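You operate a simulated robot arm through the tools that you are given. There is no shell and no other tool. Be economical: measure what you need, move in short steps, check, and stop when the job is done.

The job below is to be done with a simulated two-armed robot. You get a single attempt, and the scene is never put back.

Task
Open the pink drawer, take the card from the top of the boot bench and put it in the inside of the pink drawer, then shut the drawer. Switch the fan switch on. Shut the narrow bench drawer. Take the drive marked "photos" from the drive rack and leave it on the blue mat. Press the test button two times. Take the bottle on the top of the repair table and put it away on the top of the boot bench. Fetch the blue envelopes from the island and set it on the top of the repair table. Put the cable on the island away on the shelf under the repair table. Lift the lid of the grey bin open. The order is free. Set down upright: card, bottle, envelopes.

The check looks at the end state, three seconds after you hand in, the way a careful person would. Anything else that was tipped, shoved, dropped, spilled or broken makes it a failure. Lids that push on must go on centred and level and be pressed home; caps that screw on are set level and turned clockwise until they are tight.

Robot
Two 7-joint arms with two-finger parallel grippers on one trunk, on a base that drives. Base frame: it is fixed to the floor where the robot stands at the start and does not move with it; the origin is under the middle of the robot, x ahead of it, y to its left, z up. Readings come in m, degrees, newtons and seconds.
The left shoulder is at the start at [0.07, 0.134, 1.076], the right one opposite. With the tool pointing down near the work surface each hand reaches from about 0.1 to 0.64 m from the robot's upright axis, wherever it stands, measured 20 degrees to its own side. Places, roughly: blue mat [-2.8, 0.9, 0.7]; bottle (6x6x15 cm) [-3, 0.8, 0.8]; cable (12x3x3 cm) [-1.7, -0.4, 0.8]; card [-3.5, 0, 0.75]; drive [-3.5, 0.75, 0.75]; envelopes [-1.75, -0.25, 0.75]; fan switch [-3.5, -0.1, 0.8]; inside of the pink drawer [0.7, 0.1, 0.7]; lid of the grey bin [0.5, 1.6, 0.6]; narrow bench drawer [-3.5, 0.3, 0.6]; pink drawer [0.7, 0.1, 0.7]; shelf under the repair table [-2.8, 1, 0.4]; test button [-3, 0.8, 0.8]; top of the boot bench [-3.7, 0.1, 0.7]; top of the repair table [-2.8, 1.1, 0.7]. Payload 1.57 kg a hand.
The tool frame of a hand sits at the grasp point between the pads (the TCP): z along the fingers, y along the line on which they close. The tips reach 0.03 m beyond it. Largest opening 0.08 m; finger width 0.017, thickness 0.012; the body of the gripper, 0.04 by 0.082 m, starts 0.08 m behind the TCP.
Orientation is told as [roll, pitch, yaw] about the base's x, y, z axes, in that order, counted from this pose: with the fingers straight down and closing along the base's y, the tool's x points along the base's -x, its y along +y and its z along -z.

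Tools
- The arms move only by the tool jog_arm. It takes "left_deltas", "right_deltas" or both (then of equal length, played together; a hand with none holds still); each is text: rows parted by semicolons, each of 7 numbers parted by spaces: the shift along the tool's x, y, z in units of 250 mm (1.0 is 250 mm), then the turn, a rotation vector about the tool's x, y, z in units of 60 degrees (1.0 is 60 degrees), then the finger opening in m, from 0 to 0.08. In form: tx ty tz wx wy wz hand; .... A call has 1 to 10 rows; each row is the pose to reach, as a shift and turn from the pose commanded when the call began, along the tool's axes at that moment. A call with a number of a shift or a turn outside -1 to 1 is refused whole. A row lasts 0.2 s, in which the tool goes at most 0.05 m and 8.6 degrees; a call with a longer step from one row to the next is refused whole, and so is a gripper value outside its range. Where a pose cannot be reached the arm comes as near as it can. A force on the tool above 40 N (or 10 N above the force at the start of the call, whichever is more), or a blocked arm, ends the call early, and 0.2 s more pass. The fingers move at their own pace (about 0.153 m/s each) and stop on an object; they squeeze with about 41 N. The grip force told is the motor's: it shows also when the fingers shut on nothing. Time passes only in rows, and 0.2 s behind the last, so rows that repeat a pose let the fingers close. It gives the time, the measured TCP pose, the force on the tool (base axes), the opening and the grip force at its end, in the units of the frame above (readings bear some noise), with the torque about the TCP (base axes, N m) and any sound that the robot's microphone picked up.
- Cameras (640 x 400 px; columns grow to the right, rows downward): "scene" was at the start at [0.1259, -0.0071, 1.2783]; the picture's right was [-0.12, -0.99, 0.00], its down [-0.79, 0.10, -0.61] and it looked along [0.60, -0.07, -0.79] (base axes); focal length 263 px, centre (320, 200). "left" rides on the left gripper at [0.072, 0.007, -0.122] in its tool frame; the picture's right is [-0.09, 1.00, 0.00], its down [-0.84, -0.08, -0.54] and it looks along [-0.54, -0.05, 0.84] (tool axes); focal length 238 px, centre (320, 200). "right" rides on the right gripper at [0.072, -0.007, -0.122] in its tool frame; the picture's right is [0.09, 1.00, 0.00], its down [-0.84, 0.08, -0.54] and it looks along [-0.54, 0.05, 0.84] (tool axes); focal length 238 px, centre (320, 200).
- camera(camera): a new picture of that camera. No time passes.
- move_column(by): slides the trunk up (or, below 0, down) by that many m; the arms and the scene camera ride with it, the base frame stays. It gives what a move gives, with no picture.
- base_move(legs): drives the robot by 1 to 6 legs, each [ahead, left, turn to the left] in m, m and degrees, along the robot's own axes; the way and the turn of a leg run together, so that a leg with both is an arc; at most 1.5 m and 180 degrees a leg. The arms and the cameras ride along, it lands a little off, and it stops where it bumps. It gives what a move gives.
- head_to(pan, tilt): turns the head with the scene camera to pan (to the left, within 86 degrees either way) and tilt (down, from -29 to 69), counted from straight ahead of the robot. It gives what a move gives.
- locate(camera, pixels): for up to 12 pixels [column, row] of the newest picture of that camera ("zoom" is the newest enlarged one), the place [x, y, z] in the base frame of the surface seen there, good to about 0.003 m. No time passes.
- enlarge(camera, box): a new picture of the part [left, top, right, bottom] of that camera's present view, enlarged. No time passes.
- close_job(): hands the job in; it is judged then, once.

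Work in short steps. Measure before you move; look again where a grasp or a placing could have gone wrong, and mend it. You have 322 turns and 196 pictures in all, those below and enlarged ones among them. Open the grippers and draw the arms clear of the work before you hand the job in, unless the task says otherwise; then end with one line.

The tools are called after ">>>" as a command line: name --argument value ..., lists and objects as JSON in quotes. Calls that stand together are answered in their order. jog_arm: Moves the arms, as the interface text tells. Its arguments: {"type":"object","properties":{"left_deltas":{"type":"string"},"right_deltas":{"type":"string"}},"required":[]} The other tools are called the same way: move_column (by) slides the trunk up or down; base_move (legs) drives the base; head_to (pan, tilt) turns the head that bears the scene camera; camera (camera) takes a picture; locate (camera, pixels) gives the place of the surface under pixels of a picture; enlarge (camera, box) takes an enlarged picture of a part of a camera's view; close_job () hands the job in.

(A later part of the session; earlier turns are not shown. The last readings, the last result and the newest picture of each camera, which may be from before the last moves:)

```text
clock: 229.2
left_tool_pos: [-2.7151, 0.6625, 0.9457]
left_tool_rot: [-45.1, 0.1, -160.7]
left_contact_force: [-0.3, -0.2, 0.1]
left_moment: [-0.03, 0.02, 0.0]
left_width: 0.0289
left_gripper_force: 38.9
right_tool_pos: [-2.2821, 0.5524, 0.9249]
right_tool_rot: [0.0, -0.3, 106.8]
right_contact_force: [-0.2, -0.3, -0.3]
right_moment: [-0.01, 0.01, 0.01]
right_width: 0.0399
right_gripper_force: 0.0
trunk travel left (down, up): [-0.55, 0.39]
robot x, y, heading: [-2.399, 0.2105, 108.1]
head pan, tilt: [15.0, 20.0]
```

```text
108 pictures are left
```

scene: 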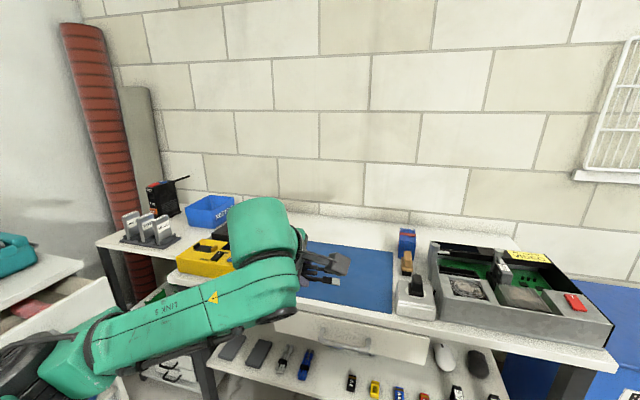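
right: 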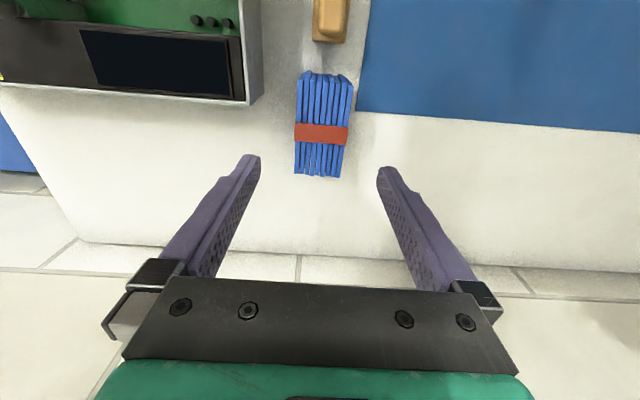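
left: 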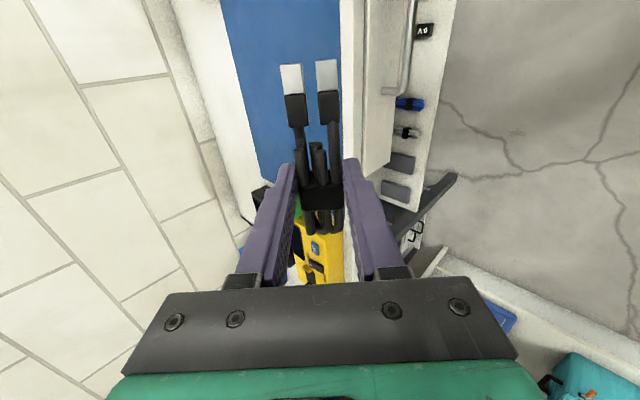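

The column takes at most 0.4 m per move, so I lower in two steps.

>>> move_column --by -0.4

>>> move_column --by -0.105

>>> camera --camera "left"

>>> camera --camera "scene"

```text
clock: 233.0
left_tool_pos: [-2.7134, 0.6616, 0.5443]
left_tool_rot: [-44.9, 0.0, -160.8]
left_contact_force: [0.4, -0.6, -0.3]
left_moment: [-0.03, -0.01, 0.05]
left_width: 0.0291
left_gripper_force: 38.5
right_tool_pos: [-2.28, 0.5524, 0.5245]
right_tool_rot: [0.0, -0.2, 106.7]
right_contact_force: [0.7, -0.1, 0.2]
right_moment: [-0.01, -0.03, -0.01]
right_width: 0.0402
right_gripper_force: 0.1
trunk travel left (down, up): [-0.15, 0.79]
robot x, y, heading: [-2.3972, 0.2136, 108.2]
head pan, tilt: [15.0, 20.0]
```

```text
clock: 234.4
left_tool_pos: [-2.7145, 0.6629, 0.4402]
left_tool_rot: [-45.0, 0.0, -160.8]
left_contact_force: [-0.1, -0.8, -0.9]
left_moment: [-0.02, -0.01, -0.03]
left_width: 0.029
left_gripper_force: 38.7
right_tool_pos: [-2.2811, 0.5514, 0.4192]
right_tool_rot: [0.0, -0.2, 106.8]
right_contact_force: [-0.7, 0.1, 0.1]
right_moment: [-0.02, 0.01, 0.01]
right_width: 0.0399
right_gripper_force: 0.0
trunk travel left (down, up): [-0.045, 0.895]
robot x, y, heading: [-2.3994, 0.2133, 108.4]
head pan, tilt: [15.0, 20.0]
```

```text
107 pictures are left
```

left: 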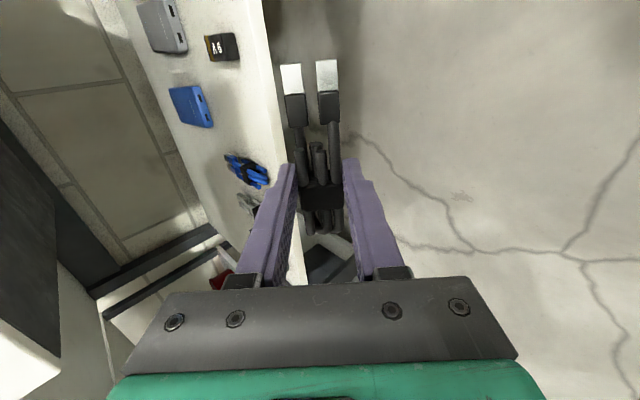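

```text
106 pictures are left
```

scene: 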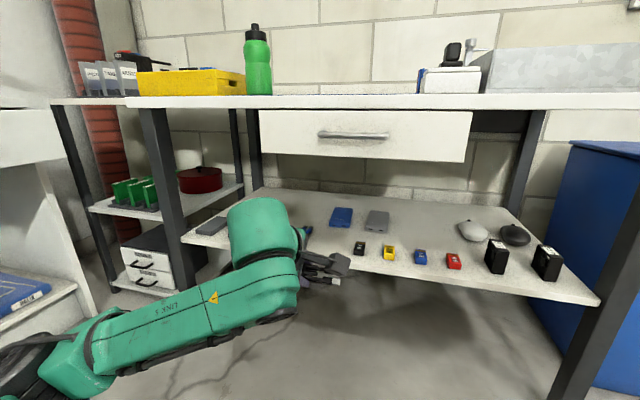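

A clear view: two small boxes lie deeper at (342,217) and (377,221). I measure these, the gap, the drawer bottom and my forearm versus the table leg.

>>> locate --camera "scene" --pixels '[[335, 226], [370, 231], [355, 254], [340, 250], [330, 240], [365, 160], [260, 155], [165, 200], [50, 365], [150, 310], [300, 232], [325, 262]]'

>>> locate --camera "left" --pixels '[[245, 170], [265, 182], [225, 45], [190, 105], [230, 110], [235, 60], [210, 118], [222, 150]]'

```text
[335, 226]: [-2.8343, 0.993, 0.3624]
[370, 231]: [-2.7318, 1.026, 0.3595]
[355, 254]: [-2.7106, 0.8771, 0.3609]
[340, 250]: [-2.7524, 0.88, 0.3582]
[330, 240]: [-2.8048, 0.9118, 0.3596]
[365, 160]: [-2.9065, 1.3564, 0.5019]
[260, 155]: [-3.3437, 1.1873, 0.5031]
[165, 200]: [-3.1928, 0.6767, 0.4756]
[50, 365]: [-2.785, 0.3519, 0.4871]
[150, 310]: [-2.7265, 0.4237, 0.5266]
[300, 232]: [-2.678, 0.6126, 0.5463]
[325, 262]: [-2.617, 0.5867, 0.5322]
```

```text
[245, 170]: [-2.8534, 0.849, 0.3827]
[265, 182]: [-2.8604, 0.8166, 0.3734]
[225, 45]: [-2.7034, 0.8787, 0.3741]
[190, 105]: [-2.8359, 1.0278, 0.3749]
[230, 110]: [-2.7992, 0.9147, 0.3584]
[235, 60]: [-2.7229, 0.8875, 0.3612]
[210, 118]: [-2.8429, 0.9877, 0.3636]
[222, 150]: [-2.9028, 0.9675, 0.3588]
```

The target at d≈-2.376, l≈1.74 is free (boxes start at l 1.82). I lower 3 cm more and drive forward under the table.

>>> move_column --by -0.028

>>> base_move --legs '[[0.265, 0, 0]]'

>>> camera --camera "left"

>>> camera --camera "scene"

```text
clock: 235.1
left_tool_pos: [-2.7148, 0.662, 0.4127]
left_tool_rot: [-45.0, 0.0, -160.8]
left_contact_force: [0.2, -0.2, -1.0]
left_moment: [-0.01, 0.01, -0.02]
left_width: 0.0291
left_gripper_force: 39.2
right_tool_pos: [-2.281, 0.5518, 0.3917]
right_tool_rot: [0.0, -0.3, 106.9]
right_contact_force: [-0.5, 0.0, 0.3]
right_moment: [-0.04, 0.0, 0.0]
right_width: 0.04
right_gripper_force: 0.1
trunk travel left (down, up): [-0.017, 0.923]
robot x, y, heading: [-2.3968, 0.2108, 108.2]
head pan, tilt: [15.0, 20.0]
```

```text
clock: 237.0
left_tool_pos: [-2.7984, 0.9176, 0.4128]
left_tool_rot: [-45.0, 0.0, -160.9]
left_contact_force: [0.1, -0.4, -1.3]
left_moment: [0.0, 0.0, -0.01]
left_width: 0.0289
left_gripper_force: 38.8
right_tool_pos: [-2.3662, 0.8074, 0.3899]
right_tool_rot: [0.0, -0.3, 106.7]
right_contact_force: [-0.3, 0.1, 0.1]
right_moment: [0.02, 0.01, 0.01]
right_width: 0.0399
right_gripper_force: 0.0
trunk travel left (down, up): [-0.017, 0.923]
robot x, y, heading: [-2.4825, 0.4706, 108.2]
head pan, tilt: [15.0, 20.0]
```

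```text
105 pictures are left
```

left: 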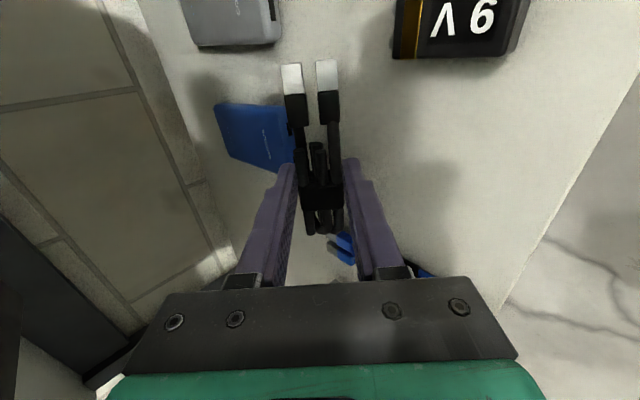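

```text
104 pictures are left
```

scene: 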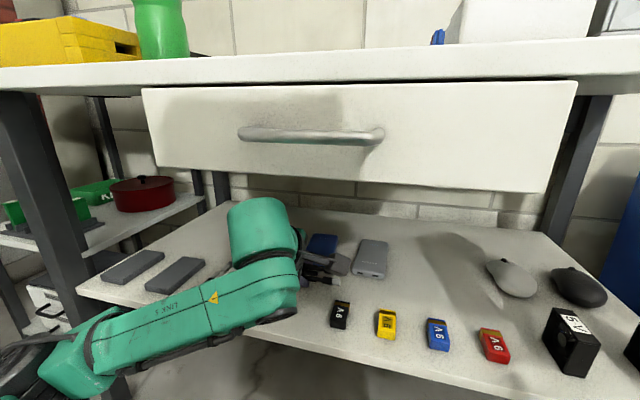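

The cable hovers over the free area behind the car row. I lower the last bit until contact.

>>> move_column --by -0.015

>>> jog_arm --left_deltas "0 0.014 0.014 0 0 0 0; 0 0.028 0.028 0 0 0 0; 0 0.036 0.036 0 0 0 0"

```text
clock: 237.7
left_tool_pos: [-2.7979, 0.9174, 0.3993]
left_tool_rot: [-45.3, 0.2, -160.8]
left_contact_force: [-0.6, -0.5, 9.1]
left_moment: [0.0, 0.03, -0.01]
left_width: 0.029
left_gripper_force: 38.9
right_tool_pos: [-2.3653, 0.8064, 0.3753]
right_tool_rot: [-0.1, -0.2, 106.8]
right_contact_force: [-0.2, 0.3, 0.4]
right_moment: [-0.04, -0.01, 0.01]
right_width: 0.0398
right_gripper_force: 0.1
trunk travel left (down, up): [-0.002, 0.938]
robot x, y, heading: [-2.4897, 0.47, 108.1]
head pan, tilt: [15.0, 20.0]
```

```text
clock: 238.3
left_tool_pos: [-2.7979, 0.9174, 0.3986]
left_tool_rot: [-46.6, 0.3, -161.0]
left_contact_force: [4.9, -11.2, 17.4]
left_moment: [-0.42, -0.16, -0.02]
left_width: 0.0293
left_gripper_force: 38.1
right_tool_pos: [-2.3647, 0.8062, 0.3771]
right_tool_rot: [0.1, -0.4, 106.8]
right_contact_force: [-0.4, -0.3, -0.7]
right_moment: [0.0, 0.02, -0.03]
right_width: 0.0397
right_gripper_force: 0.0
trunk travel left (down, up): [-0.002, 0.938]
robot x, y, heading: [-2.4869, 0.4681, 108.3]
head pan, tilt: [15.0, 20.0]
stopped in row 3 (left hand): the force on the tool passed its limit (the readings are from after the stop); the commanded pose is now the measured one
```

In contact. I open the fingers a little, then rise slightly with the column.

>>> jog_arm --left_deltas "0 -0.01 -0.01 0 0 0 0.034; 0 -0.02 -0.02 0 0 0 0.04; 0 -0.03 -0.03 0 0 0 0.05; 0 -0.03 -0.03 0 0 0 0.05"

>>> camera --camera "left"

```text
clock: 239.3
left_tool_pos: [-2.7988, 0.9178, 0.4058]
left_tool_rot: [-46.0, 0.1, -160.9]
left_contact_force: [-0.7, 4.6, 4.0]
left_moment: [0.17, 0.1, -0.02]
left_width: 0.0441
left_gripper_force: 0.2
right_tool_pos: [-2.3643, 0.8062, 0.3765]
right_tool_rot: [0.0, -0.2, 106.8]
right_contact_force: [0.0, 0.6, -0.1]
right_moment: [0.02, 0.01, 0.01]
right_width: 0.04
right_gripper_force: 0.1
trunk travel left (down, up): [-0.002, 0.938]
robot x, y, heading: [-2.4874, 0.4719, 108.1]
head pan, tilt: [15.0, 20.0]
```

```text
103 pictures are left
```

left: 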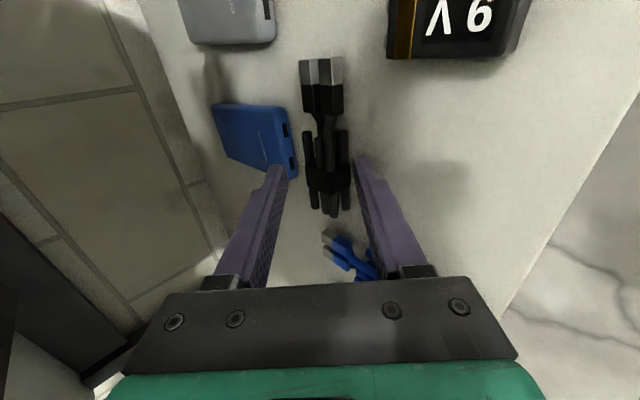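

The cable rests on the shelf. I withdraw along the finger direction, then drive back.

>>> jog_arm --left_deltas "0 0 -0.06 0 0 0 0.05; 0 0 -0.12 0 0 0 0.05; 0 0 -0.2 0 0 0 0.05; 0 0 -0.24 0 0 0 0.05"

>>> base_move --legs '[[-0.35, 0, 0]]'

>>> camera --camera "scene"

```text
clock: 240.3
left_tool_pos: [-2.786, 0.8774, 0.4467]
left_tool_rot: [-45.8, 0.2, -160.8]
left_contact_force: [-0.5, -0.1, -0.2]
left_moment: [0.0, -0.02, -0.03]
left_width: 0.05
left_gripper_force: 0.1
right_tool_pos: [-2.3647, 0.807, 0.376]
right_tool_rot: [0.0, -0.2, 106.7]
right_contact_force: [0.3, 0.1, 0.4]
right_moment: [0.01, 0.04, -0.01]
right_width: 0.04
right_gripper_force: 0.0
trunk travel left (down, up): [-0.002, 0.938]
robot x, y, heading: [-2.4822, 0.4687, 108.4]
head pan, tilt: [15.0, 20.0]
```

```text
clock: 242.6
left_tool_pos: [-2.6752, 0.5439, 0.4481]
left_tool_rot: [-46.0, 0.3, -160.8]
left_contact_force: [0.3, -0.8, 0.3]
left_moment: [0.0, -0.04, -0.05]
left_width: 0.05
left_gripper_force: 0.1
right_tool_pos: [-2.2554, 0.4728, 0.3757]
right_tool_rot: [0.0, -0.2, 106.9]
right_contact_force: [0.4, -0.1, 0.3]
right_moment: [-0.02, 0.03, -0.05]
right_width: 0.0401
right_gripper_force: 0.2
trunk travel left (down, up): [-0.002, 0.938]
robot x, y, heading: [-2.3751, 0.134, 108.3]
head pan, tilt: [15.0, 20.0]
```

```text
102 pictures are left
```

scene: 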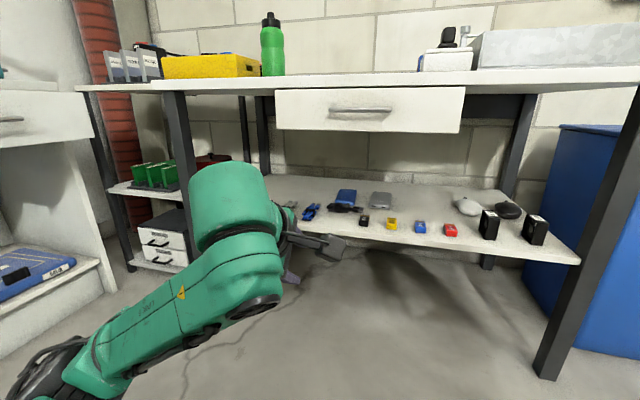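

The cable lies on the shelf. I raise the trunk and bring the left hand back to pointing down, in line with the robot.

>>> move_column --by 0.4

>>> move_column --by 0.25

>>> jog_arm --left_deltas "0 0 0 -0.125 0 0 0.06; 0 0 0 -0.25 0 0 0.06; 0 0 0 -0.375 0 0 0.06; 0 0 0 -0.5 0 0 0.06; 0 0 0 -0.625 0 0 0.06; 0 0 0 -0.735 0 0 0.06"

>>> jog_arm --left_deltas "0 0 0 0 0 0.13 0.06; 0 0 0 0 0 0.26 0.06; 0 0 0 0 0 0.39 0.06; 0 0 0 0 0 0.52 0.06; 0 0 0 0 0 0.65 0.06; 0 0 0 0 0 0.76 0.06"

>>> jog_arm --left_deltas "0 0 0 0 0 0.13 0.06; 0 0 0 0 0 0.26 0.06; 0 0 0 0 0 0.39 0.06; 0 0 0 0 0 0.52 0.06; 0 0 0 0 0 0.65 0.06; 0 0 0 0 0 0.76 0.06"

>>> head_to --pan 20 --tilt 40

>>> camera --camera "scene"

```text
clock: 246.4
left_tool_pos: [-2.6754, 0.5417, 0.8479]
left_tool_rot: [-46.1, 0.3, -160.8]
left_contact_force: [-0.1, 0.1, -0.9]
left_moment: [0.0, 0.02, 0.01]
left_width: 0.0498
left_gripper_force: 0.0
right_tool_pos: [-2.2567, 0.4733, 0.7762]
right_tool_rot: [0.1, -0.2, 106.9]
right_contact_force: [1.1, -0.1, 0.0]
right_moment: [0.01, 0.02, 0.01]
right_width: 0.0399
right_gripper_force: 0.0
trunk travel left (down, up): [-0.402, 0.538]
robot x, y, heading: [-2.3737, 0.1333, 108.3]
head pan, tilt: [15.0, 20.0]
```

```text
clock: 249.0
left_tool_pos: [-2.6754, 0.5418, 1.0981]
left_tool_rot: [-46.0, 0.4, -160.9]
left_contact_force: [-0.1, 0.3, 0.3]
left_moment: [0.0, 0.05, -0.01]
left_width: 0.05
left_gripper_force: 0.0
right_tool_pos: [-2.255, 0.4736, 1.027]
right_tool_rot: [0.1, -0.3, 106.9]
right_contact_force: [-0.9, -0.4, 0.5]
right_moment: [-0.05, -0.05, 0.03]
right_width: 0.0401
right_gripper_force: 0.0
trunk travel left (down, up): [-0.652, 0.288]
robot x, y, heading: [-2.3712, 0.1333, 108.4]
head pan, tilt: [15.0, 20.0]
```

```text
clock: 250.4
left_tool_pos: [-2.675, 0.5425, 1.0981]
left_tool_rot: [-1.8, 0.3, -160.8]
left_contact_force: [0.2, 0.9, -0.5]
left_moment: [-0.03, 0.02, 0.01]
left_width: 0.0599
left_gripper_force: 0.1
right_tool_pos: [-2.2554, 0.474, 1.0253]
right_tool_rot: [0.1, -0.2, 107.0]
right_contact_force: [-0.3, -0.8, 0.0]
right_moment: [-0.02, -0.02, -0.01]
right_width: 0.0401
right_gripper_force: 0.2
trunk travel left (down, up): [-0.652, 0.288]
robot x, y, heading: [-2.3729, 0.1354, 108.5]
head pan, tilt: [15.0, 20.0]
```

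```text
clock: 251.8
left_tool_pos: [-2.6743, 0.5406, 1.0977]
left_tool_rot: [-1.5, -1.2, 153.4]
left_contact_force: [1.4, -1.0, 0.1]
left_moment: [0.02, -0.01, 0.0]
left_width: 0.0601
left_gripper_force: 0.0
right_tool_pos: [-2.2546, 0.4724, 1.0258]
right_tool_rot: [0.0, -0.2, 107.0]
right_contact_force: [0.9, 0.4, -0.5]
right_moment: [0.04, 0.02, -0.02]
right_width: 0.0398
right_gripper_force: 0.1
trunk travel left (down, up): [-0.652, 0.288]
robot x, y, heading: [-2.3737, 0.1346, 108.1]
head pan, tilt: [15.0, 20.0]
```

```text
clock: 253.2
left_tool_pos: [-2.6751, 0.5421, 1.0975]
left_tool_rot: [-0.2, -1.9, 107.9]
left_contact_force: [-0.4, -0.7, 0.4]
left_moment: [0.03, 0.0, -0.02]
left_width: 0.06
left_gripper_force: 0.0
right_tool_pos: [-2.2541, 0.4728, 1.0263]
right_tool_rot: [0.1, -0.2, 106.8]
right_contact_force: [0.1, -0.1, -1.3]
right_moment: [0.03, -0.01, 0.01]
right_width: 0.0398
right_gripper_force: 0.1
trunk travel left (down, up): [-0.652, 0.288]
robot x, y, heading: [-2.3752, 0.1341, 108.4]
head pan, tilt: [15.0, 20.0]
```

```text
clock: 254.0
left_tool_pos: [-2.6737, 0.5414, 1.0967]
left_tool_rot: [-0.2, -1.9, 108.1]
left_contact_force: [0.0, -0.4, 0.0]
left_moment: [0.03, 0.0, 0.02]
left_width: 0.0603
left_gripper_force: 0.0
right_tool_pos: [-2.2559, 0.4728, 1.0269]
right_tool_rot: [0.0, -0.2, 106.9]
right_contact_force: [-0.5, 0.3, -0.3]
right_moment: [0.01, 0.01, 0.0]
right_width: 0.0402
right_gripper_force: 0.0
trunk travel left (down, up): [-0.652, 0.288]
robot x, y, heading: [-2.3746, 0.1346, 108.2]
head pan, tilt: [20.0, 40.0]
```

```text
101 pictures are left
```

scene: 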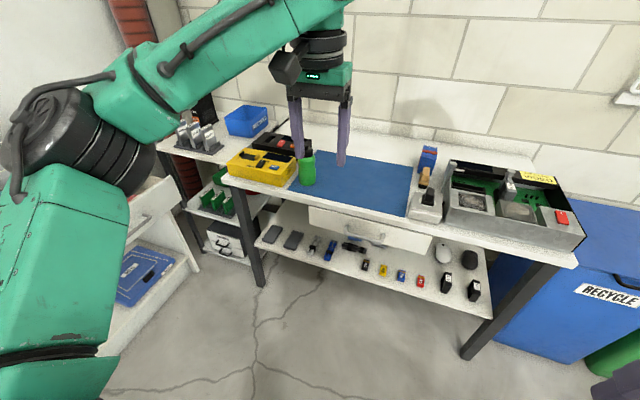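

I drive to stand before the yellow tester and bottle.

>>> base_move --legs '[[0, 0.33, 0], [0.25, 0, 0]]'

>>> camera --camera "left"

>>> head_to --pan 15 --tilt 50

>>> camera --camera "scene"

```text
clock: 257.6
left_tool_pos: [-3.0635, 0.6779, 1.0993]
left_tool_rot: [-0.2, -1.8, 108.0]
left_contact_force: [-0.1, 0.9, 0.3]
left_moment: [0.03, -0.02, 0.01]
left_width: 0.0602
left_gripper_force: 0.1
right_tool_pos: [-2.6439, 0.6088, 1.0264]
right_tool_rot: [0.0, -0.2, 107.0]
right_contact_force: [-0.4, -1.0, 0.4]
right_moment: [-0.01, 0.0, -0.02]
right_width: 0.04
right_gripper_force: 0.1
trunk travel left (down, up): [-0.652, 0.288]
robot x, y, heading: [-2.7626, 0.2715, 108.5]
head pan, tilt: [20.0, 40.0]
```

```text
100 pictures are left
```

left: 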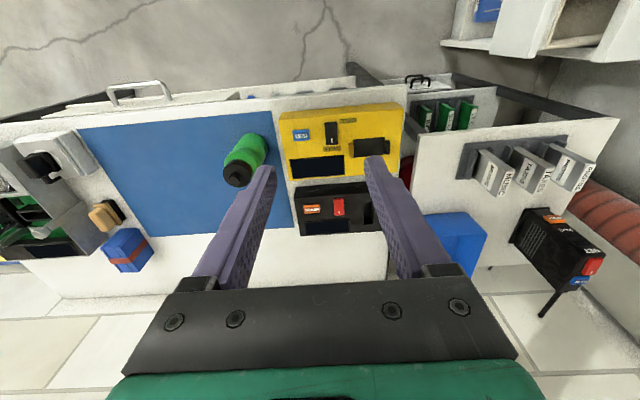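

```text
clock: 258.3
left_tool_pos: [-3.0633, 0.6794, 1.0983]
left_tool_rot: [-0.2, -1.7, 108.0]
left_contact_force: [-0.4, -0.2, -0.3]
left_moment: [-0.03, 0.01, -0.01]
left_width: 0.06
left_gripper_force: 0.1
right_tool_pos: [-2.6446, 0.6104, 1.0266]
right_tool_rot: [0.1, -0.1, 107.0]
right_contact_force: [-0.1, 0.5, -1.0]
right_moment: [-0.01, -0.02, -0.03]
right_width: 0.0403
right_gripper_force: 0.0
trunk travel left (down, up): [-0.652, 0.288]
robot x, y, heading: [-2.7618, 0.2702, 108.1]
head pan, tilt: [15.0, 50.0]
```

```text
99 pictures are left
```

scene: 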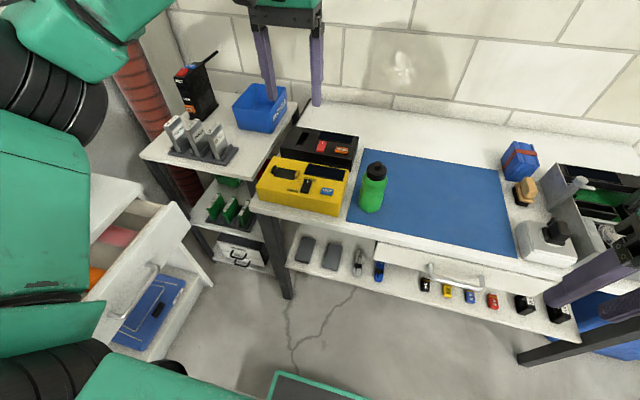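

The TEST button shows at left-view (302,134), and the bottle and the drive rack are visible. I enlarge and measure.

>>> enlarge --camera "left" --box '[220, 90, 420, 250]'

>>> locate --camera "left" --pixels '[[302, 134], [296, 134], [308, 134], [302, 129], [320, 120], [360, 125], [237, 174], [245, 150], [500, 170], [525, 170], [560, 172], [320, 190]]'

>>> enlarge --camera "scene" --box '[130, 90, 270, 190]'

```text
2.50 times, centred on (320, 170) of left
```

zoom: 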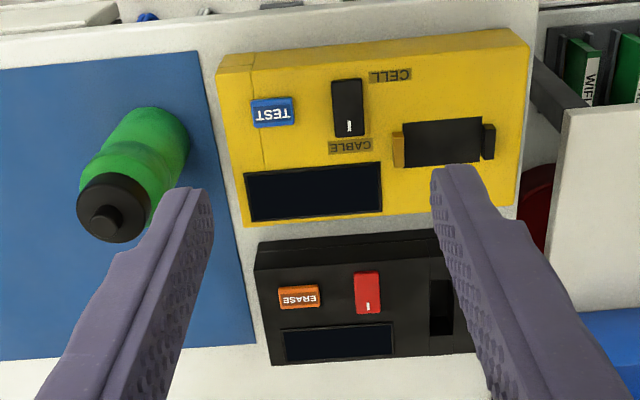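

```text
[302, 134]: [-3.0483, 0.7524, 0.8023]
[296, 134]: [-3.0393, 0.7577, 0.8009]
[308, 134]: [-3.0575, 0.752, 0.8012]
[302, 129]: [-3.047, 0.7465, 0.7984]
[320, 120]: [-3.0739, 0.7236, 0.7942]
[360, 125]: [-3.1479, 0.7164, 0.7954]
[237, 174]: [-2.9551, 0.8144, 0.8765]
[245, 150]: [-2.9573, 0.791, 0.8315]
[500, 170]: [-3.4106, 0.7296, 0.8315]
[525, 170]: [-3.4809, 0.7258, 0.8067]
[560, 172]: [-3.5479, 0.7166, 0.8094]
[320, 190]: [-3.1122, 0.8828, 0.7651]
```

```text
4.00 times, centred on (200, 140) of scene
```

zoom: 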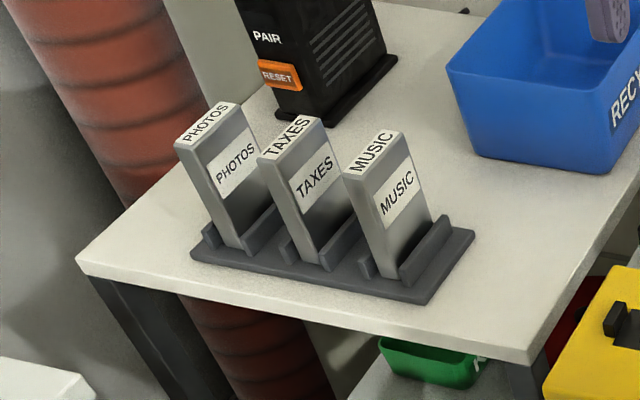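

TEST is at (-3.048,0.752,0.802); the drive rack shows PHOTOS, TAXES, MUSIC. I close the left fingers and go above the button.

>>> jog_arm --left_deltas "-0.09 -0.05 0.1 0 0.01 0 0; -0.18 -0.1 0.26 0 0.02 0 0; -0.257 -0.148 0.42 0 0.028 0 0; -0.257 -0.148 0.6 0 0.028 0 0; -0.257 -0.148 0.78 0 0.028 0 0; -0.257 -0.148 0.95 0 0.028 0 0; -0.257 -0.148 0.95 0 0.028 0 0"

>>> camera --camera "left"

```text
clock: 259.9
left_tool_pos: [-3.0498, 0.7565, 0.8626]
left_tool_rot: [-0.3, -0.3, 107.9]
left_contact_force: [-0.6, 0.5, 0.0]
left_moment: [0.02, 0.01, -0.01]
left_width: 0.0002
left_gripper_force: 21.5
right_tool_pos: [-2.6443, 0.6094, 1.0256]
right_tool_rot: [-0.1, -0.2, 106.9]
right_contact_force: [-0.6, 0.2, -0.6]
right_moment: [0.04, 0.0, -0.01]
right_width: 0.04
right_gripper_force: 0.0
trunk travel left (down, up): [-0.652, 0.288]
robot x, y, heading: [-2.7659, 0.2765, 108.1]
head pan, tilt: [15.0, 50.0]
```

```text
96 pictures are left
```

left: 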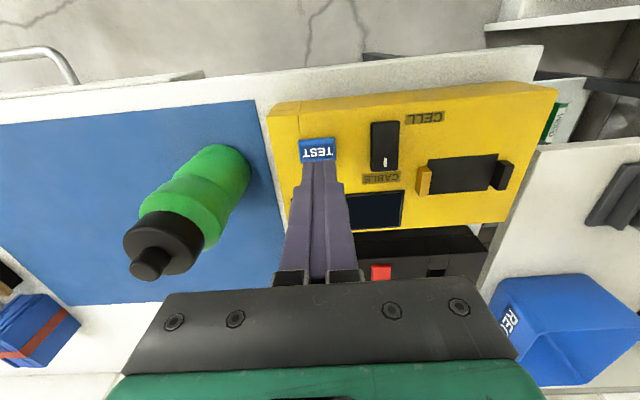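

I re-measure the button under the tip.

>>> locate --camera "left" --pixels '[[318, 150], [302, 150], [334, 150], [318, 142], [318, 157]]'

```text
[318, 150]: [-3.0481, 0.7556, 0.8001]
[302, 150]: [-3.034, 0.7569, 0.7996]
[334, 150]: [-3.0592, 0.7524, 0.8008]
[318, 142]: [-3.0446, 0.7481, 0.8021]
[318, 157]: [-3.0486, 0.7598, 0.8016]
```

The tip is right over the button. First press.

>>> jog_arm --left_deltas "0 0 0.1 0 0 0 0; 0 0 0.13 0 0 0 0; 0 0 0.145 0 0 0 0; 0 0 0.155 0 0 0 0; 0 0 0.155 0 0 0 0"

```text
clock: 261.1
left_tool_pos: [-3.0496, 0.7584, 0.8261]
left_tool_rot: [-0.1, -0.5, 108.0]
left_contact_force: [-0.5, 0.2, 13.8]
left_moment: [-0.03, -0.02, -0.07]
left_width: 0.0003
left_gripper_force: 21.3
right_tool_pos: [-2.6433, 0.6068, 1.0257]
right_tool_rot: [0.1, -0.3, 107.0]
right_contact_force: [0.3, 0.2, 0.7]
right_moment: [0.04, 0.0, 0.01]
right_width: 0.0399
right_gripper_force: 0.2
trunk travel left (down, up): [-0.652, 0.288]
robot x, y, heading: [-2.7634, 0.2716, 108.6]
head pan, tilt: [15.0, 50.0]
heard: click
```

Click heard. I release fully and press a second time.

>>> jog_arm --left_deltas "0 0 -0.06 0 0 0 0; 0 0 -0.15 0 0 0 0; 0 0 -0.15 0 0 0 0"

>>> jog_arm --left_deltas "0 0 0.1 0 0 0 0; 0 0 0.13 0 0 0 0; 0 0 0.145 0 0 0 0; 0 0 0.152 0 0 0 0; 0 0 0.152 0 0 0 0"

```text
clock: 261.9
left_tool_pos: [-3.0501, 0.7589, 0.8621]
left_tool_rot: [-0.2, -0.1, 107.9]
left_contact_force: [0.3, 0.1, -0.4]
left_moment: [0.03, 0.02, 0.03]
left_width: 0.0
left_gripper_force: 21.6
right_tool_pos: [-2.6448, 0.6104, 1.026]
right_tool_rot: [0.0, -0.2, 106.9]
right_contact_force: [0.0, 0.1, -0.1]
right_moment: [0.0, -0.02, 0.01]
right_width: 0.0401
right_gripper_force: 0.1
trunk travel left (down, up): [-0.652, 0.288]
robot x, y, heading: [-2.7634, 0.2684, 108.5]
head pan, tilt: [15.0, 50.0]
```

```text
clock: 263.1
left_tool_pos: [-3.0498, 0.7576, 0.8256]
left_tool_rot: [-0.2, -0.6, 108.1]
left_contact_force: [-4.9, 4.0, 14.6]
left_moment: [0.06, 0.16, 0.01]
left_width: 0.0
left_gripper_force: 21.2
right_tool_pos: [-2.6443, 0.6083, 1.0274]
right_tool_rot: [0.0, -0.4, 106.9]
right_contact_force: [-0.2, -0.4, -0.1]
right_moment: [0.0, -0.01, -0.01]
right_width: 0.0401
right_gripper_force: 0.1
trunk travel left (down, up): [-0.652, 0.288]
robot x, y, heading: [-2.7651, 0.2706, 108.3]
head pan, tilt: [15.0, 50.0]
heard: click
```

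Two clicks heard. I raise the left hand, open it and move above the bottle.

>>> jog_arm --left_deltas "0 0 -0.18 0 0 0 0.0; 0 0 -0.36 0 0 0 0.04; 0 0 -0.54 0 0 0 0.08; -0.02 -0.15 -0.66 0 0 0 0.08; -0.04 -0.3 -0.72 0 0 0 0.08; -0.068 -0.464 -0.75 0 0 0 0.08; -0.068 -0.464 -0.75 0 0 0 0.08"

>>> camera --camera "left"

>>> camera --camera "scene"

```text
clock: 264.7
left_tool_pos: [-2.9467, 0.8062, 1.0094]
left_tool_rot: [-0.4, -0.4, 108.0]
left_contact_force: [0.0, -0.3, -0.4]
left_moment: [-0.02, -0.06, 0.01]
left_width: 0.0801
left_gripper_force: 0.0
left hand out of reach, approached as far as the arm can: row 6, 7
right_tool_pos: [-2.6457, 0.6093, 1.0272]
right_tool_rot: [-0.1, -0.2, 106.8]
right_contact_force: [1.0, -0.1, 0.1]
right_moment: [-0.02, 0.03, -0.03]
right_width: 0.0399
right_gripper_force: 0.0
trunk travel left (down, up): [-0.652, 0.288]
robot x, y, heading: [-2.7625, 0.2728, 108.4]
head pan, tilt: [15.0, 50.0]
```

```text
95 pictures are left
```

left: 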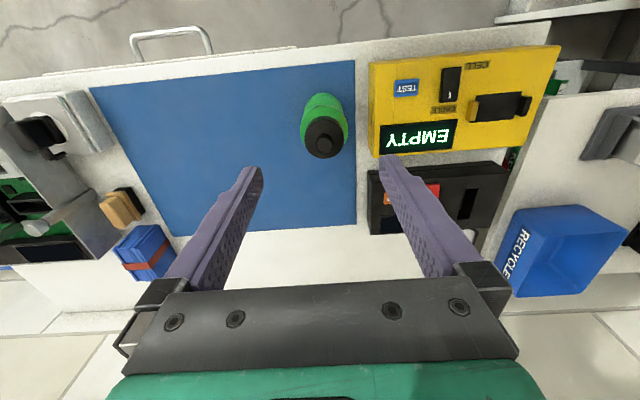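

```text
94 pictures are left
```

scene: 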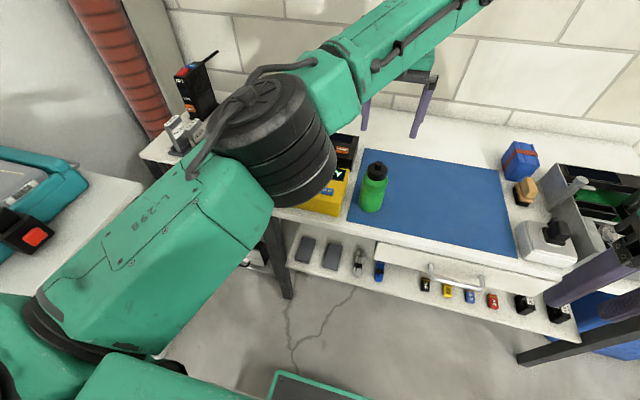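

The tester shows "EMPTY" (a test result). I locate the bottle's cap and body.

>>> locate --camera "left" --pixels '[[325, 146], [318, 138], [310, 135], [342, 135], [324, 110], [305, 115], [345, 115], [324, 98]]'

>>> locate --camera "scene" --pixels '[[374, 168], [363, 190], [386, 190], [373, 185], [373, 208]]'

```text
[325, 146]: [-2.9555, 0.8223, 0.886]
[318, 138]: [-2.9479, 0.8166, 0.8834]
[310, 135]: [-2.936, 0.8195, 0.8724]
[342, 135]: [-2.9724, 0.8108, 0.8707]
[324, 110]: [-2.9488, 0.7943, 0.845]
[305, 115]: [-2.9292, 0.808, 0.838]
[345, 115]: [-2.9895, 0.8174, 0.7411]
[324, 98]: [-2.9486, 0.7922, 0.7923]
```

```text
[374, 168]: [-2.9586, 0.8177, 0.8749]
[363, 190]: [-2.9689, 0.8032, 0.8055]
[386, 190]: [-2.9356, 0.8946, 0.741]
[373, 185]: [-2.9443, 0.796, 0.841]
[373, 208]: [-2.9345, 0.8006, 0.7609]
```

The bottle's axis is at about (-2.956,0.821). I descend around it and grip.

>>> jog_arm --left_deltas "-0.02 0.017 0.15 0 0 0 0.08; -0.068 0.017 0.3 0 0 0 0.08; -0.068 0.017 0.45 0 0 0 0.08; -0.068 0.017 0.6 0 0 0 0.08; -0.068 0.017 0.74 0 0 0 0.08; -0.068 0.017 0.74 0 0 0 0.08"

>>> camera --camera "left"

```text
clock: 266.1
left_tool_pos: [-2.9532, 0.8227, 0.8283]
left_tool_rot: [-0.1, -0.3, 108.0]
left_contact_force: [0.5, -0.1, -0.3]
left_moment: [0.03, 0.0, 0.02]
left_width: 0.08
left_gripper_force: 0.1
left hand out of reach, approached as far as the arm can: row 2
right_tool_pos: [-2.643, 0.6093, 1.0259]
right_tool_rot: [0.0, -0.2, 106.8]
right_contact_force: [0.5, -0.5, 0.3]
right_moment: [-0.03, 0.01, -0.01]
right_width: 0.0398
right_gripper_force: 0.0
trunk travel left (down, up): [-0.652, 0.288]
robot x, y, heading: [-2.7627, 0.2704, 108.4]
head pan, tilt: [15.0, 50.0]
```

```text
93 pictures are left
```

left: 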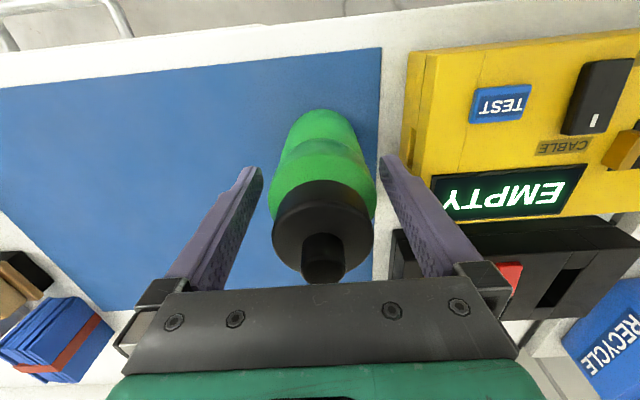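

The bottle is centred between the fingers. I close and lift.

>>> jog_arm --left_deltas "0 0 0 0 0 0 0.05; 0 0 0 0 0 0 0.03; 0 0 0 0 0 0 0.03; 0 0 -0.1 0 0 0 0.03; 0 0 -0.25 0 0 0 0.03; 0 0 -0.4 0 0 0 0.03; 0.1 0 -0.55 0 0 0 0.03; 0.25 0 -0.65 0 0 0 0.03"

>>> camera --camera "left"

```text
clock: 267.9
left_tool_pos: [-2.9643, 0.8011, 0.9922]
left_tool_rot: [-0.4, -0.1, 108.0]
left_contact_force: [-0.3, 0.1, -3.0]
left_moment: [0.0, 0.02, -0.04]
left_width: 0.0588
left_gripper_force: 41.2
left hand out of reach, approached as far as the arm can: row 7, 8
right_tool_pos: [-2.644, 0.609, 1.0258]
right_tool_rot: [0.0, -0.2, 106.9]
right_contact_force: [1.0, 0.6, -0.4]
right_moment: [-0.01, 0.04, 0.01]
right_width: 0.0399
right_gripper_force: 0.1
trunk travel left (down, up): [-0.652, 0.288]
robot x, y, heading: [-2.7649, 0.2691, 108.3]
head pan, tilt: [15.0, 50.0]
```

```text
92 pictures are left
```

left: 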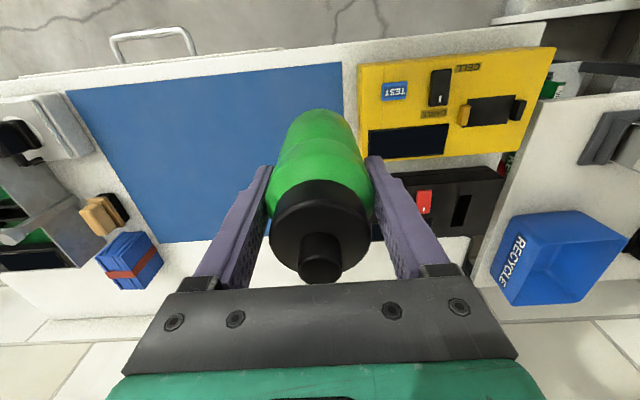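

Bottle gripped and lifted. I raise the trunk, back away and turn left to face the boot bench.

>>> move_column --by 0.15

>>> base_move --legs '[[-0.3, -0.05, 0], [0, 0, 90]]'

>>> head_to --pan 0 --tilt 40

>>> camera --camera "scene"

```text
clock: 269.7
left_tool_pos: [-2.9652, 0.8023, 1.1414]
left_tool_rot: [-0.2, -0.1, 108.0]
left_contact_force: [0.3, -0.2, -3.2]
left_moment: [0.0, 0.02, -0.02]
left_width: 0.0586
left_gripper_force: 41.3
right_tool_pos: [-2.6451, 0.6099, 1.1751]
right_tool_rot: [0.0, -0.2, 106.9]
right_contact_force: [0.1, 1.1, 0.4]
right_moment: [-0.03, -0.03, 0.0]
right_width: 0.0401
right_gripper_force: 0.0
trunk travel left (down, up): [-0.802, 0.138]
robot x, y, heading: [-2.7622, 0.2684, 108.5]
head pan, tilt: [15.0, 50.0]
```

```text
clock: 275.6
left_tool_pos: [-3.1509, -0.2033, 1.1409]
left_tool_rot: [-0.2, -0.2, -161.8]
left_contact_force: [0.2, -0.7, -2.1]
left_moment: [0.01, 0.01, 0.01]
left_width: 0.0588
left_gripper_force: 41.1
right_tool_pos: [-2.9604, 0.1188, 1.1756]
right_tool_rot: [-0.1, -0.3, -162.8]
right_contact_force: [-0.6, -0.1, -0.9]
right_moment: [0.01, 0.02, 0.02]
right_width: 0.0398
right_gripper_force: 0.1
trunk travel left (down, up): [-0.802, 0.138]
robot x, y, heading: [-2.6185, 0.0039, -161.4]
head pan, tilt: [15.0, 50.0]
```

```text
clock: 276.4
left_tool_pos: [-3.1521, -0.2043, 1.1418]
left_tool_rot: [-0.3, -0.1, -161.7]
left_contact_force: [-1.2, -0.7, -2.4]
left_moment: [-0.01, -0.01, 0.0]
left_width: 0.0585
left_gripper_force: 41.1
right_tool_pos: [-2.9606, 0.1187, 1.1762]
right_tool_rot: [0.1, -0.1, -162.9]
right_contact_force: [-0.4, 0.4, 0.0]
right_moment: [-0.01, -0.04, -0.01]
right_width: 0.0399
right_gripper_force: 0.0
trunk travel left (down, up): [-0.802, 0.138]
robot x, y, heading: [-2.6199, 0.0033, -161.4]
head pan, tilt: [0.0, 40.0]
```

```text
91 pictures are left
```

scene: 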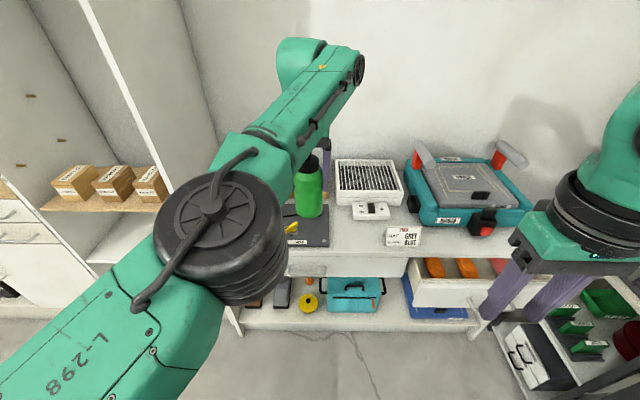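

The bench is in view: card near (404,236), white fan unit with a switch (370,211), and the open narrow drawer (465,270). I enlarge and measure.

>>> enlarge --camera "scene" --box '[280, 140, 540, 320]'

>>> locate --camera "scene" --pixels '[[388, 228], [420, 228], [404, 244], [404, 235], [362, 210], [380, 209], [372, 213], [350, 240], [450, 245], [414, 292], [475, 290], [345, 195]]'

```text
2.22 times, centred on (410, 230) of scene
```

zoom: 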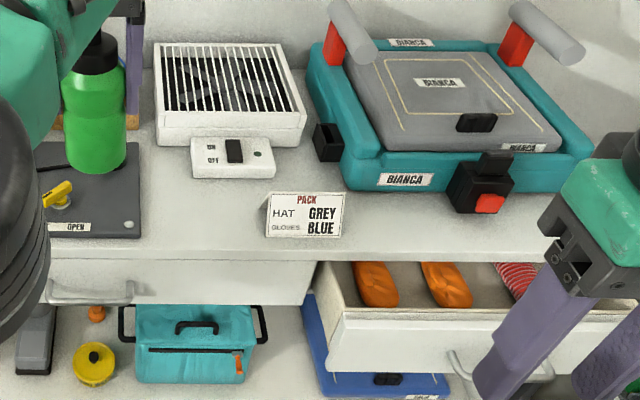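

```text
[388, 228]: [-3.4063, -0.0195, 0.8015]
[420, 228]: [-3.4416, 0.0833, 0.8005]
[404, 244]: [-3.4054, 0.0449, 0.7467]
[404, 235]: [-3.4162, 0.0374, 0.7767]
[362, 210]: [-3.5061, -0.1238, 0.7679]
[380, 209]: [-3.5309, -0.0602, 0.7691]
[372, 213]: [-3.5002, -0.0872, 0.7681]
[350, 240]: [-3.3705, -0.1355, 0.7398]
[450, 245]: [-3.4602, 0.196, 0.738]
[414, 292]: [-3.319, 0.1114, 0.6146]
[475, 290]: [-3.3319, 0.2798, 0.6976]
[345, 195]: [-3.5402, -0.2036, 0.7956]
```

I zoom in on the fan switch and on the card to see their shape.

>>> enlarge --camera "scene" --box '[340, 190, 440, 260]'

>>> locate --camera "zoom" --pixels '[[187, 92], [187, 118], [187, 140], [125, 110], [240, 110], [125, 160], [330, 240], [330, 300], [225, 230], [225, 300], [400, 220], [420, 270]]'

```text
5.71 times, centred on (390, 225) of scene
```

zoom: 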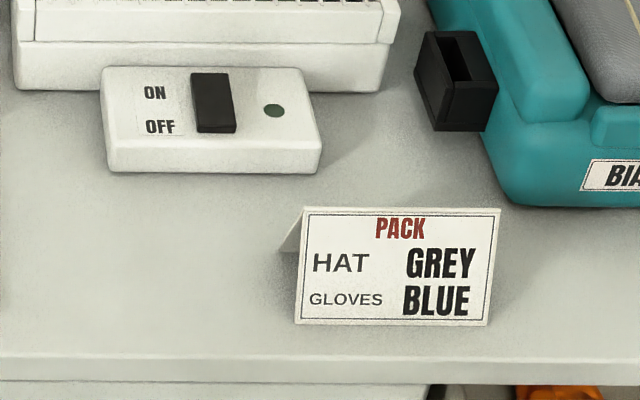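

```text
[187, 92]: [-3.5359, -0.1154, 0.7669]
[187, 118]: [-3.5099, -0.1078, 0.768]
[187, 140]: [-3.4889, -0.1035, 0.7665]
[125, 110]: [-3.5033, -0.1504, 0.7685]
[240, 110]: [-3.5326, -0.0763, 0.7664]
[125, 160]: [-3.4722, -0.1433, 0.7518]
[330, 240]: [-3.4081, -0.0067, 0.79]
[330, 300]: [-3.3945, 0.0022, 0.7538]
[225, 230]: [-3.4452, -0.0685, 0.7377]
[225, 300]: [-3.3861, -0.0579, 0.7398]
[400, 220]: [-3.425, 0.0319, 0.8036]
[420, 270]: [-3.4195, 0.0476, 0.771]
```

The card is a folded tent card about 11 cm wide; the rocker's ON end is its rear end, around (-3.54,-0.117,0.768). I drive closer to the bench.

>>> base_move --legs '[[0.4, 0, 0]]'

>>> head_to --pan -10 --tilt 50

>>> camera --camera "scene"

```text
clock: 278.8
left_tool_pos: [-3.5248, -0.3266, 1.1423]
left_tool_rot: [-0.3, -0.2, -161.9]
left_contact_force: [0.5, 0.8, -2.5]
left_moment: [0.0, 0.0, 0.0]
left_width: 0.0587
left_gripper_force: 40.9
right_tool_pos: [-3.334, -0.005, 1.1769]
right_tool_rot: [0.1, -0.2, -163.0]
right_contact_force: [0.4, 0.8, 0.0]
right_moment: [-0.01, 0.0, -0.01]
right_width: 0.04
right_gripper_force: 0.0
trunk travel left (down, up): [-0.802, 0.138]
robot x, y, heading: [-2.9958, -0.1248, -161.7]
head pan, tilt: [0.0, 40.0]
```

```text
clock: 279.6
left_tool_pos: [-3.5279, -0.3265, 1.1392]
left_tool_rot: [-0.4, -0.1, -162.0]
left_contact_force: [-1.7, -0.6, -1.4]
left_moment: [0.03, 0.0, 0.0]
left_width: 0.0587
left_gripper_force: 40.7
right_tool_pos: [-3.3358, -0.0057, 1.1761]
right_tool_rot: [0.0, -0.2, -163.1]
right_contact_force: [0.8, 0.7, 0.1]
right_moment: [-0.01, -0.02, 0.0]
right_width: 0.04
right_gripper_force: 0.0
trunk travel left (down, up): [-0.802, 0.138]
robot x, y, heading: [-2.9936, -0.1279, -161.7]
head pan, tilt: [-10.0, 50.0]
```

```text
88 pictures are left
```

scene: 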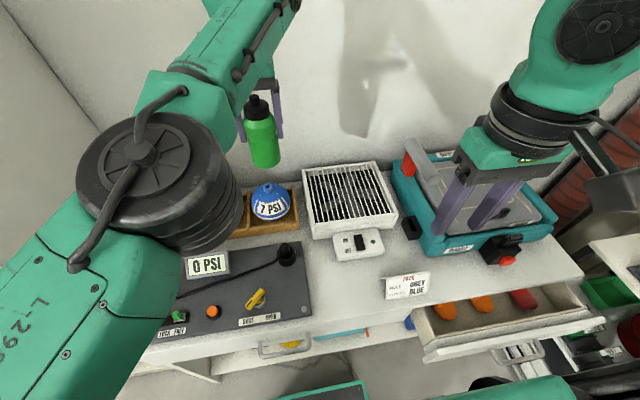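

I locate the rocker from this closer view.

>>> enlarge --camera "scene" --box '[320, 215, 440, 305]'

>>> locate --camera "zoom" --pixels '[[207, 108], [210, 125], [213, 142], [215, 160], [180, 115], [260, 115], [330, 230], [450, 320], [460, 350], [590, 320], [370, 385], [385, 390]]'

```text
4.44 times, centred on (380, 260) of scene
```

zoom: 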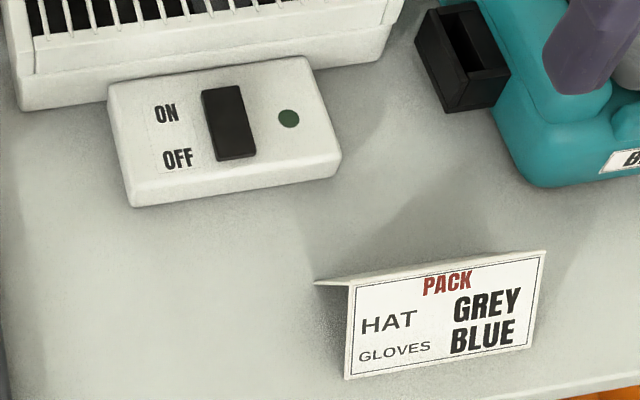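

```text
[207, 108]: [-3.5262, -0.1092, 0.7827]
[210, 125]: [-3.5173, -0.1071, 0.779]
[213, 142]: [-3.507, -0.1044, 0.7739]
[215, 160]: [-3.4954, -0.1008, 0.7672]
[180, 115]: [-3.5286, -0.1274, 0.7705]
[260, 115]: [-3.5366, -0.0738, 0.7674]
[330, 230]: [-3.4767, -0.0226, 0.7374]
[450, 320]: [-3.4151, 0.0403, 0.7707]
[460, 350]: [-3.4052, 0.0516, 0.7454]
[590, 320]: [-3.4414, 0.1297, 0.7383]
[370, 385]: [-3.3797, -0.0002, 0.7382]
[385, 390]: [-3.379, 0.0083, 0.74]
```

The rear (ON) end of the rocker is raised (z 0.783). I close the right fingers and bring them above that end, lowering the trunk 0.15 m.

>>> jog_arm --right_deltas "-0.14 0.03 0 0 0 0 0; -0.28 0.06 0 0 0 0 0; -0.42 0.09 0 0 0 0 0; -0.57 0.12 0 0 0 0 0; -0.71 0.15 0 0 0 0 0; -0.856 0.173 0 0 0 0 0; -0.856 0.173 0 0 0 0 0"

>>> move_column --by -0.14

>>> camera --camera "right"

```text
clock: 281.1
left_tool_pos: [-3.5255, -0.3255, 1.143]
left_tool_rot: [-0.2, -0.1, -161.8]
left_contact_force: [-0.1, 0.1, -2.5]
left_moment: [0.03, 0.03, -0.04]
left_width: 0.0584
left_gripper_force: 40.8
right_tool_pos: [-3.5259, -0.11, 1.1771]
right_tool_rot: [-0.1, -0.3, -163.0]
right_contact_force: [0.5, 0.0, 0.3]
right_moment: [-0.01, 0.0, -0.03]
right_width: 0.0
right_gripper_force: 21.6
trunk travel left (down, up): [-0.802, 0.138]
robot x, y, heading: [-2.9905, -0.1211, -161.5]
head pan, tilt: [-10.0, 50.0]
```

```text
clock: 282.8
left_tool_pos: [-3.5269, -0.3265, 1.0024]
left_tool_rot: [-0.3, -0.1, -161.9]
left_contact_force: [0.6, 0.3, -2.6]
left_moment: [-0.02, -0.02, -0.01]
left_width: 0.0586
left_gripper_force: 41.5
right_tool_pos: [-3.527, -0.1097, 1.038]
right_tool_rot: [0.0, -0.2, -163.0]
right_contact_force: [0.1, -0.7, -1.1]
right_moment: [0.0, 0.01, -0.03]
right_width: 0.0003
right_gripper_force: 21.0
trunk travel left (down, up): [-0.662, 0.278]
robot x, y, heading: [-2.9945, -0.1229, -161.7]
head pan, tilt: [-10.0, 50.0]
```

```text
86 pictures are left
```

right: 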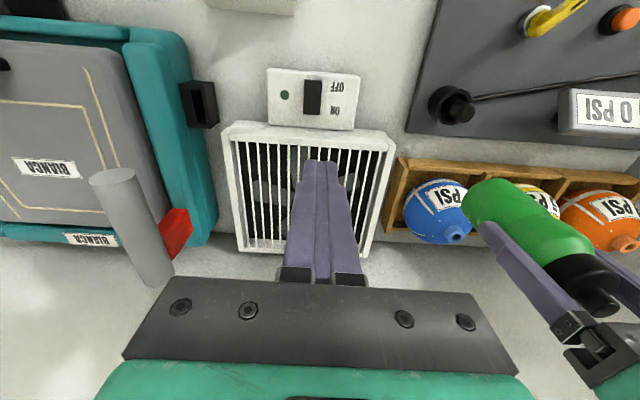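

Aligned above. I descend to just above the rocker and check.

>>> jog_arm --right_deltas "0 0 0.17 0 0 0 0; 0 0 0.34 0 0 0 0; 0 0 0.51 0 0 0 0; 0 0 0.68 0 0 0 0; 0 0 0.82 0 0 0 0; 0 0 0.82 0 0 0 0"

>>> camera --camera "right"

```text
clock: 284.2
left_tool_pos: [-3.5262, -0.3274, 1.0018]
left_tool_rot: [-0.4, -0.2, -161.9]
left_contact_force: [-0.3, 0.0, -2.3]
left_moment: [0.02, -0.02, 0.0]
left_width: 0.0589
left_gripper_force: 40.9
right_tool_pos: [-3.529, -0.1103, 0.8307]
right_tool_rot: [0.0, -0.1, -163.0]
right_contact_force: [0.5, -0.6, -0.2]
right_moment: [0.03, 0.02, -0.01]
right_width: 0.0
right_gripper_force: 21.1
trunk travel left (down, up): [-0.662, 0.278]
robot x, y, heading: [-2.9998, -0.1245, -161.7]
head pan, tilt: [-10.0, 50.0]
```

```text
85 pictures are left
```

right: 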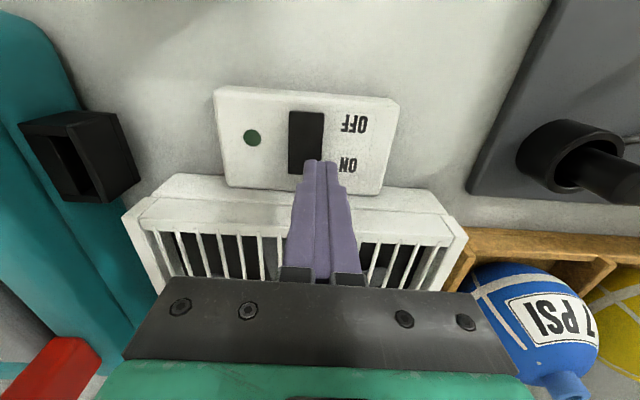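

The tip is about 7 mm towards the label; I correct and press down the ON end.

>>> jog_arm --right_deltas "0 -0.028 0 0 0 0 0; 0 -0.028 0.06 0 0 0 0; 0 -0.028 0.1 0 0 0 0; 0 -0.028 0.13 0 0 0 0; 0 -0.028 0.145 0 0 0 0"

>>> camera --camera "right"

```text
clock: 285.3
left_tool_pos: [-3.5235, -0.3265, 1.0036]
left_tool_rot: [-0.2, -0.3, -161.9]
left_contact_force: [0.3, 0.0, -2.6]
left_moment: [0.01, 0.02, 0.01]
left_width: 0.0588
left_gripper_force: 40.5
right_tool_pos: [-3.5302, -0.1023, 0.8126]
right_tool_rot: [0.7, -1.6, -163.2]
right_contact_force: [2.7, -0.7, 16.5]
right_moment: [0.03, -0.22, 0.06]
right_width: 0.0
right_gripper_force: 21.6
right hand out of reach, approached as far as the arm can: row 3, 4, 5
trunk travel left (down, up): [-0.662, 0.278]
robot x, y, heading: [-2.9959, -0.124, -161.5]
head pan, tilt: [-10.0, 50.0]
heard: click
stopped in row 5 (right hand): the force on the tool passed its limit (the readings are from after the stop); the commanded pose is now the measured one
```

```text
84 pictures are left
```

right: 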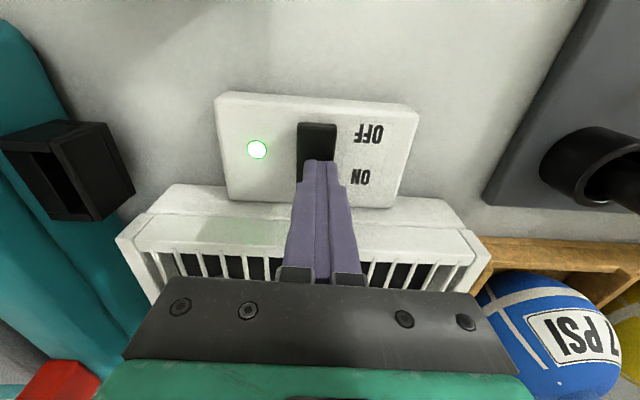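

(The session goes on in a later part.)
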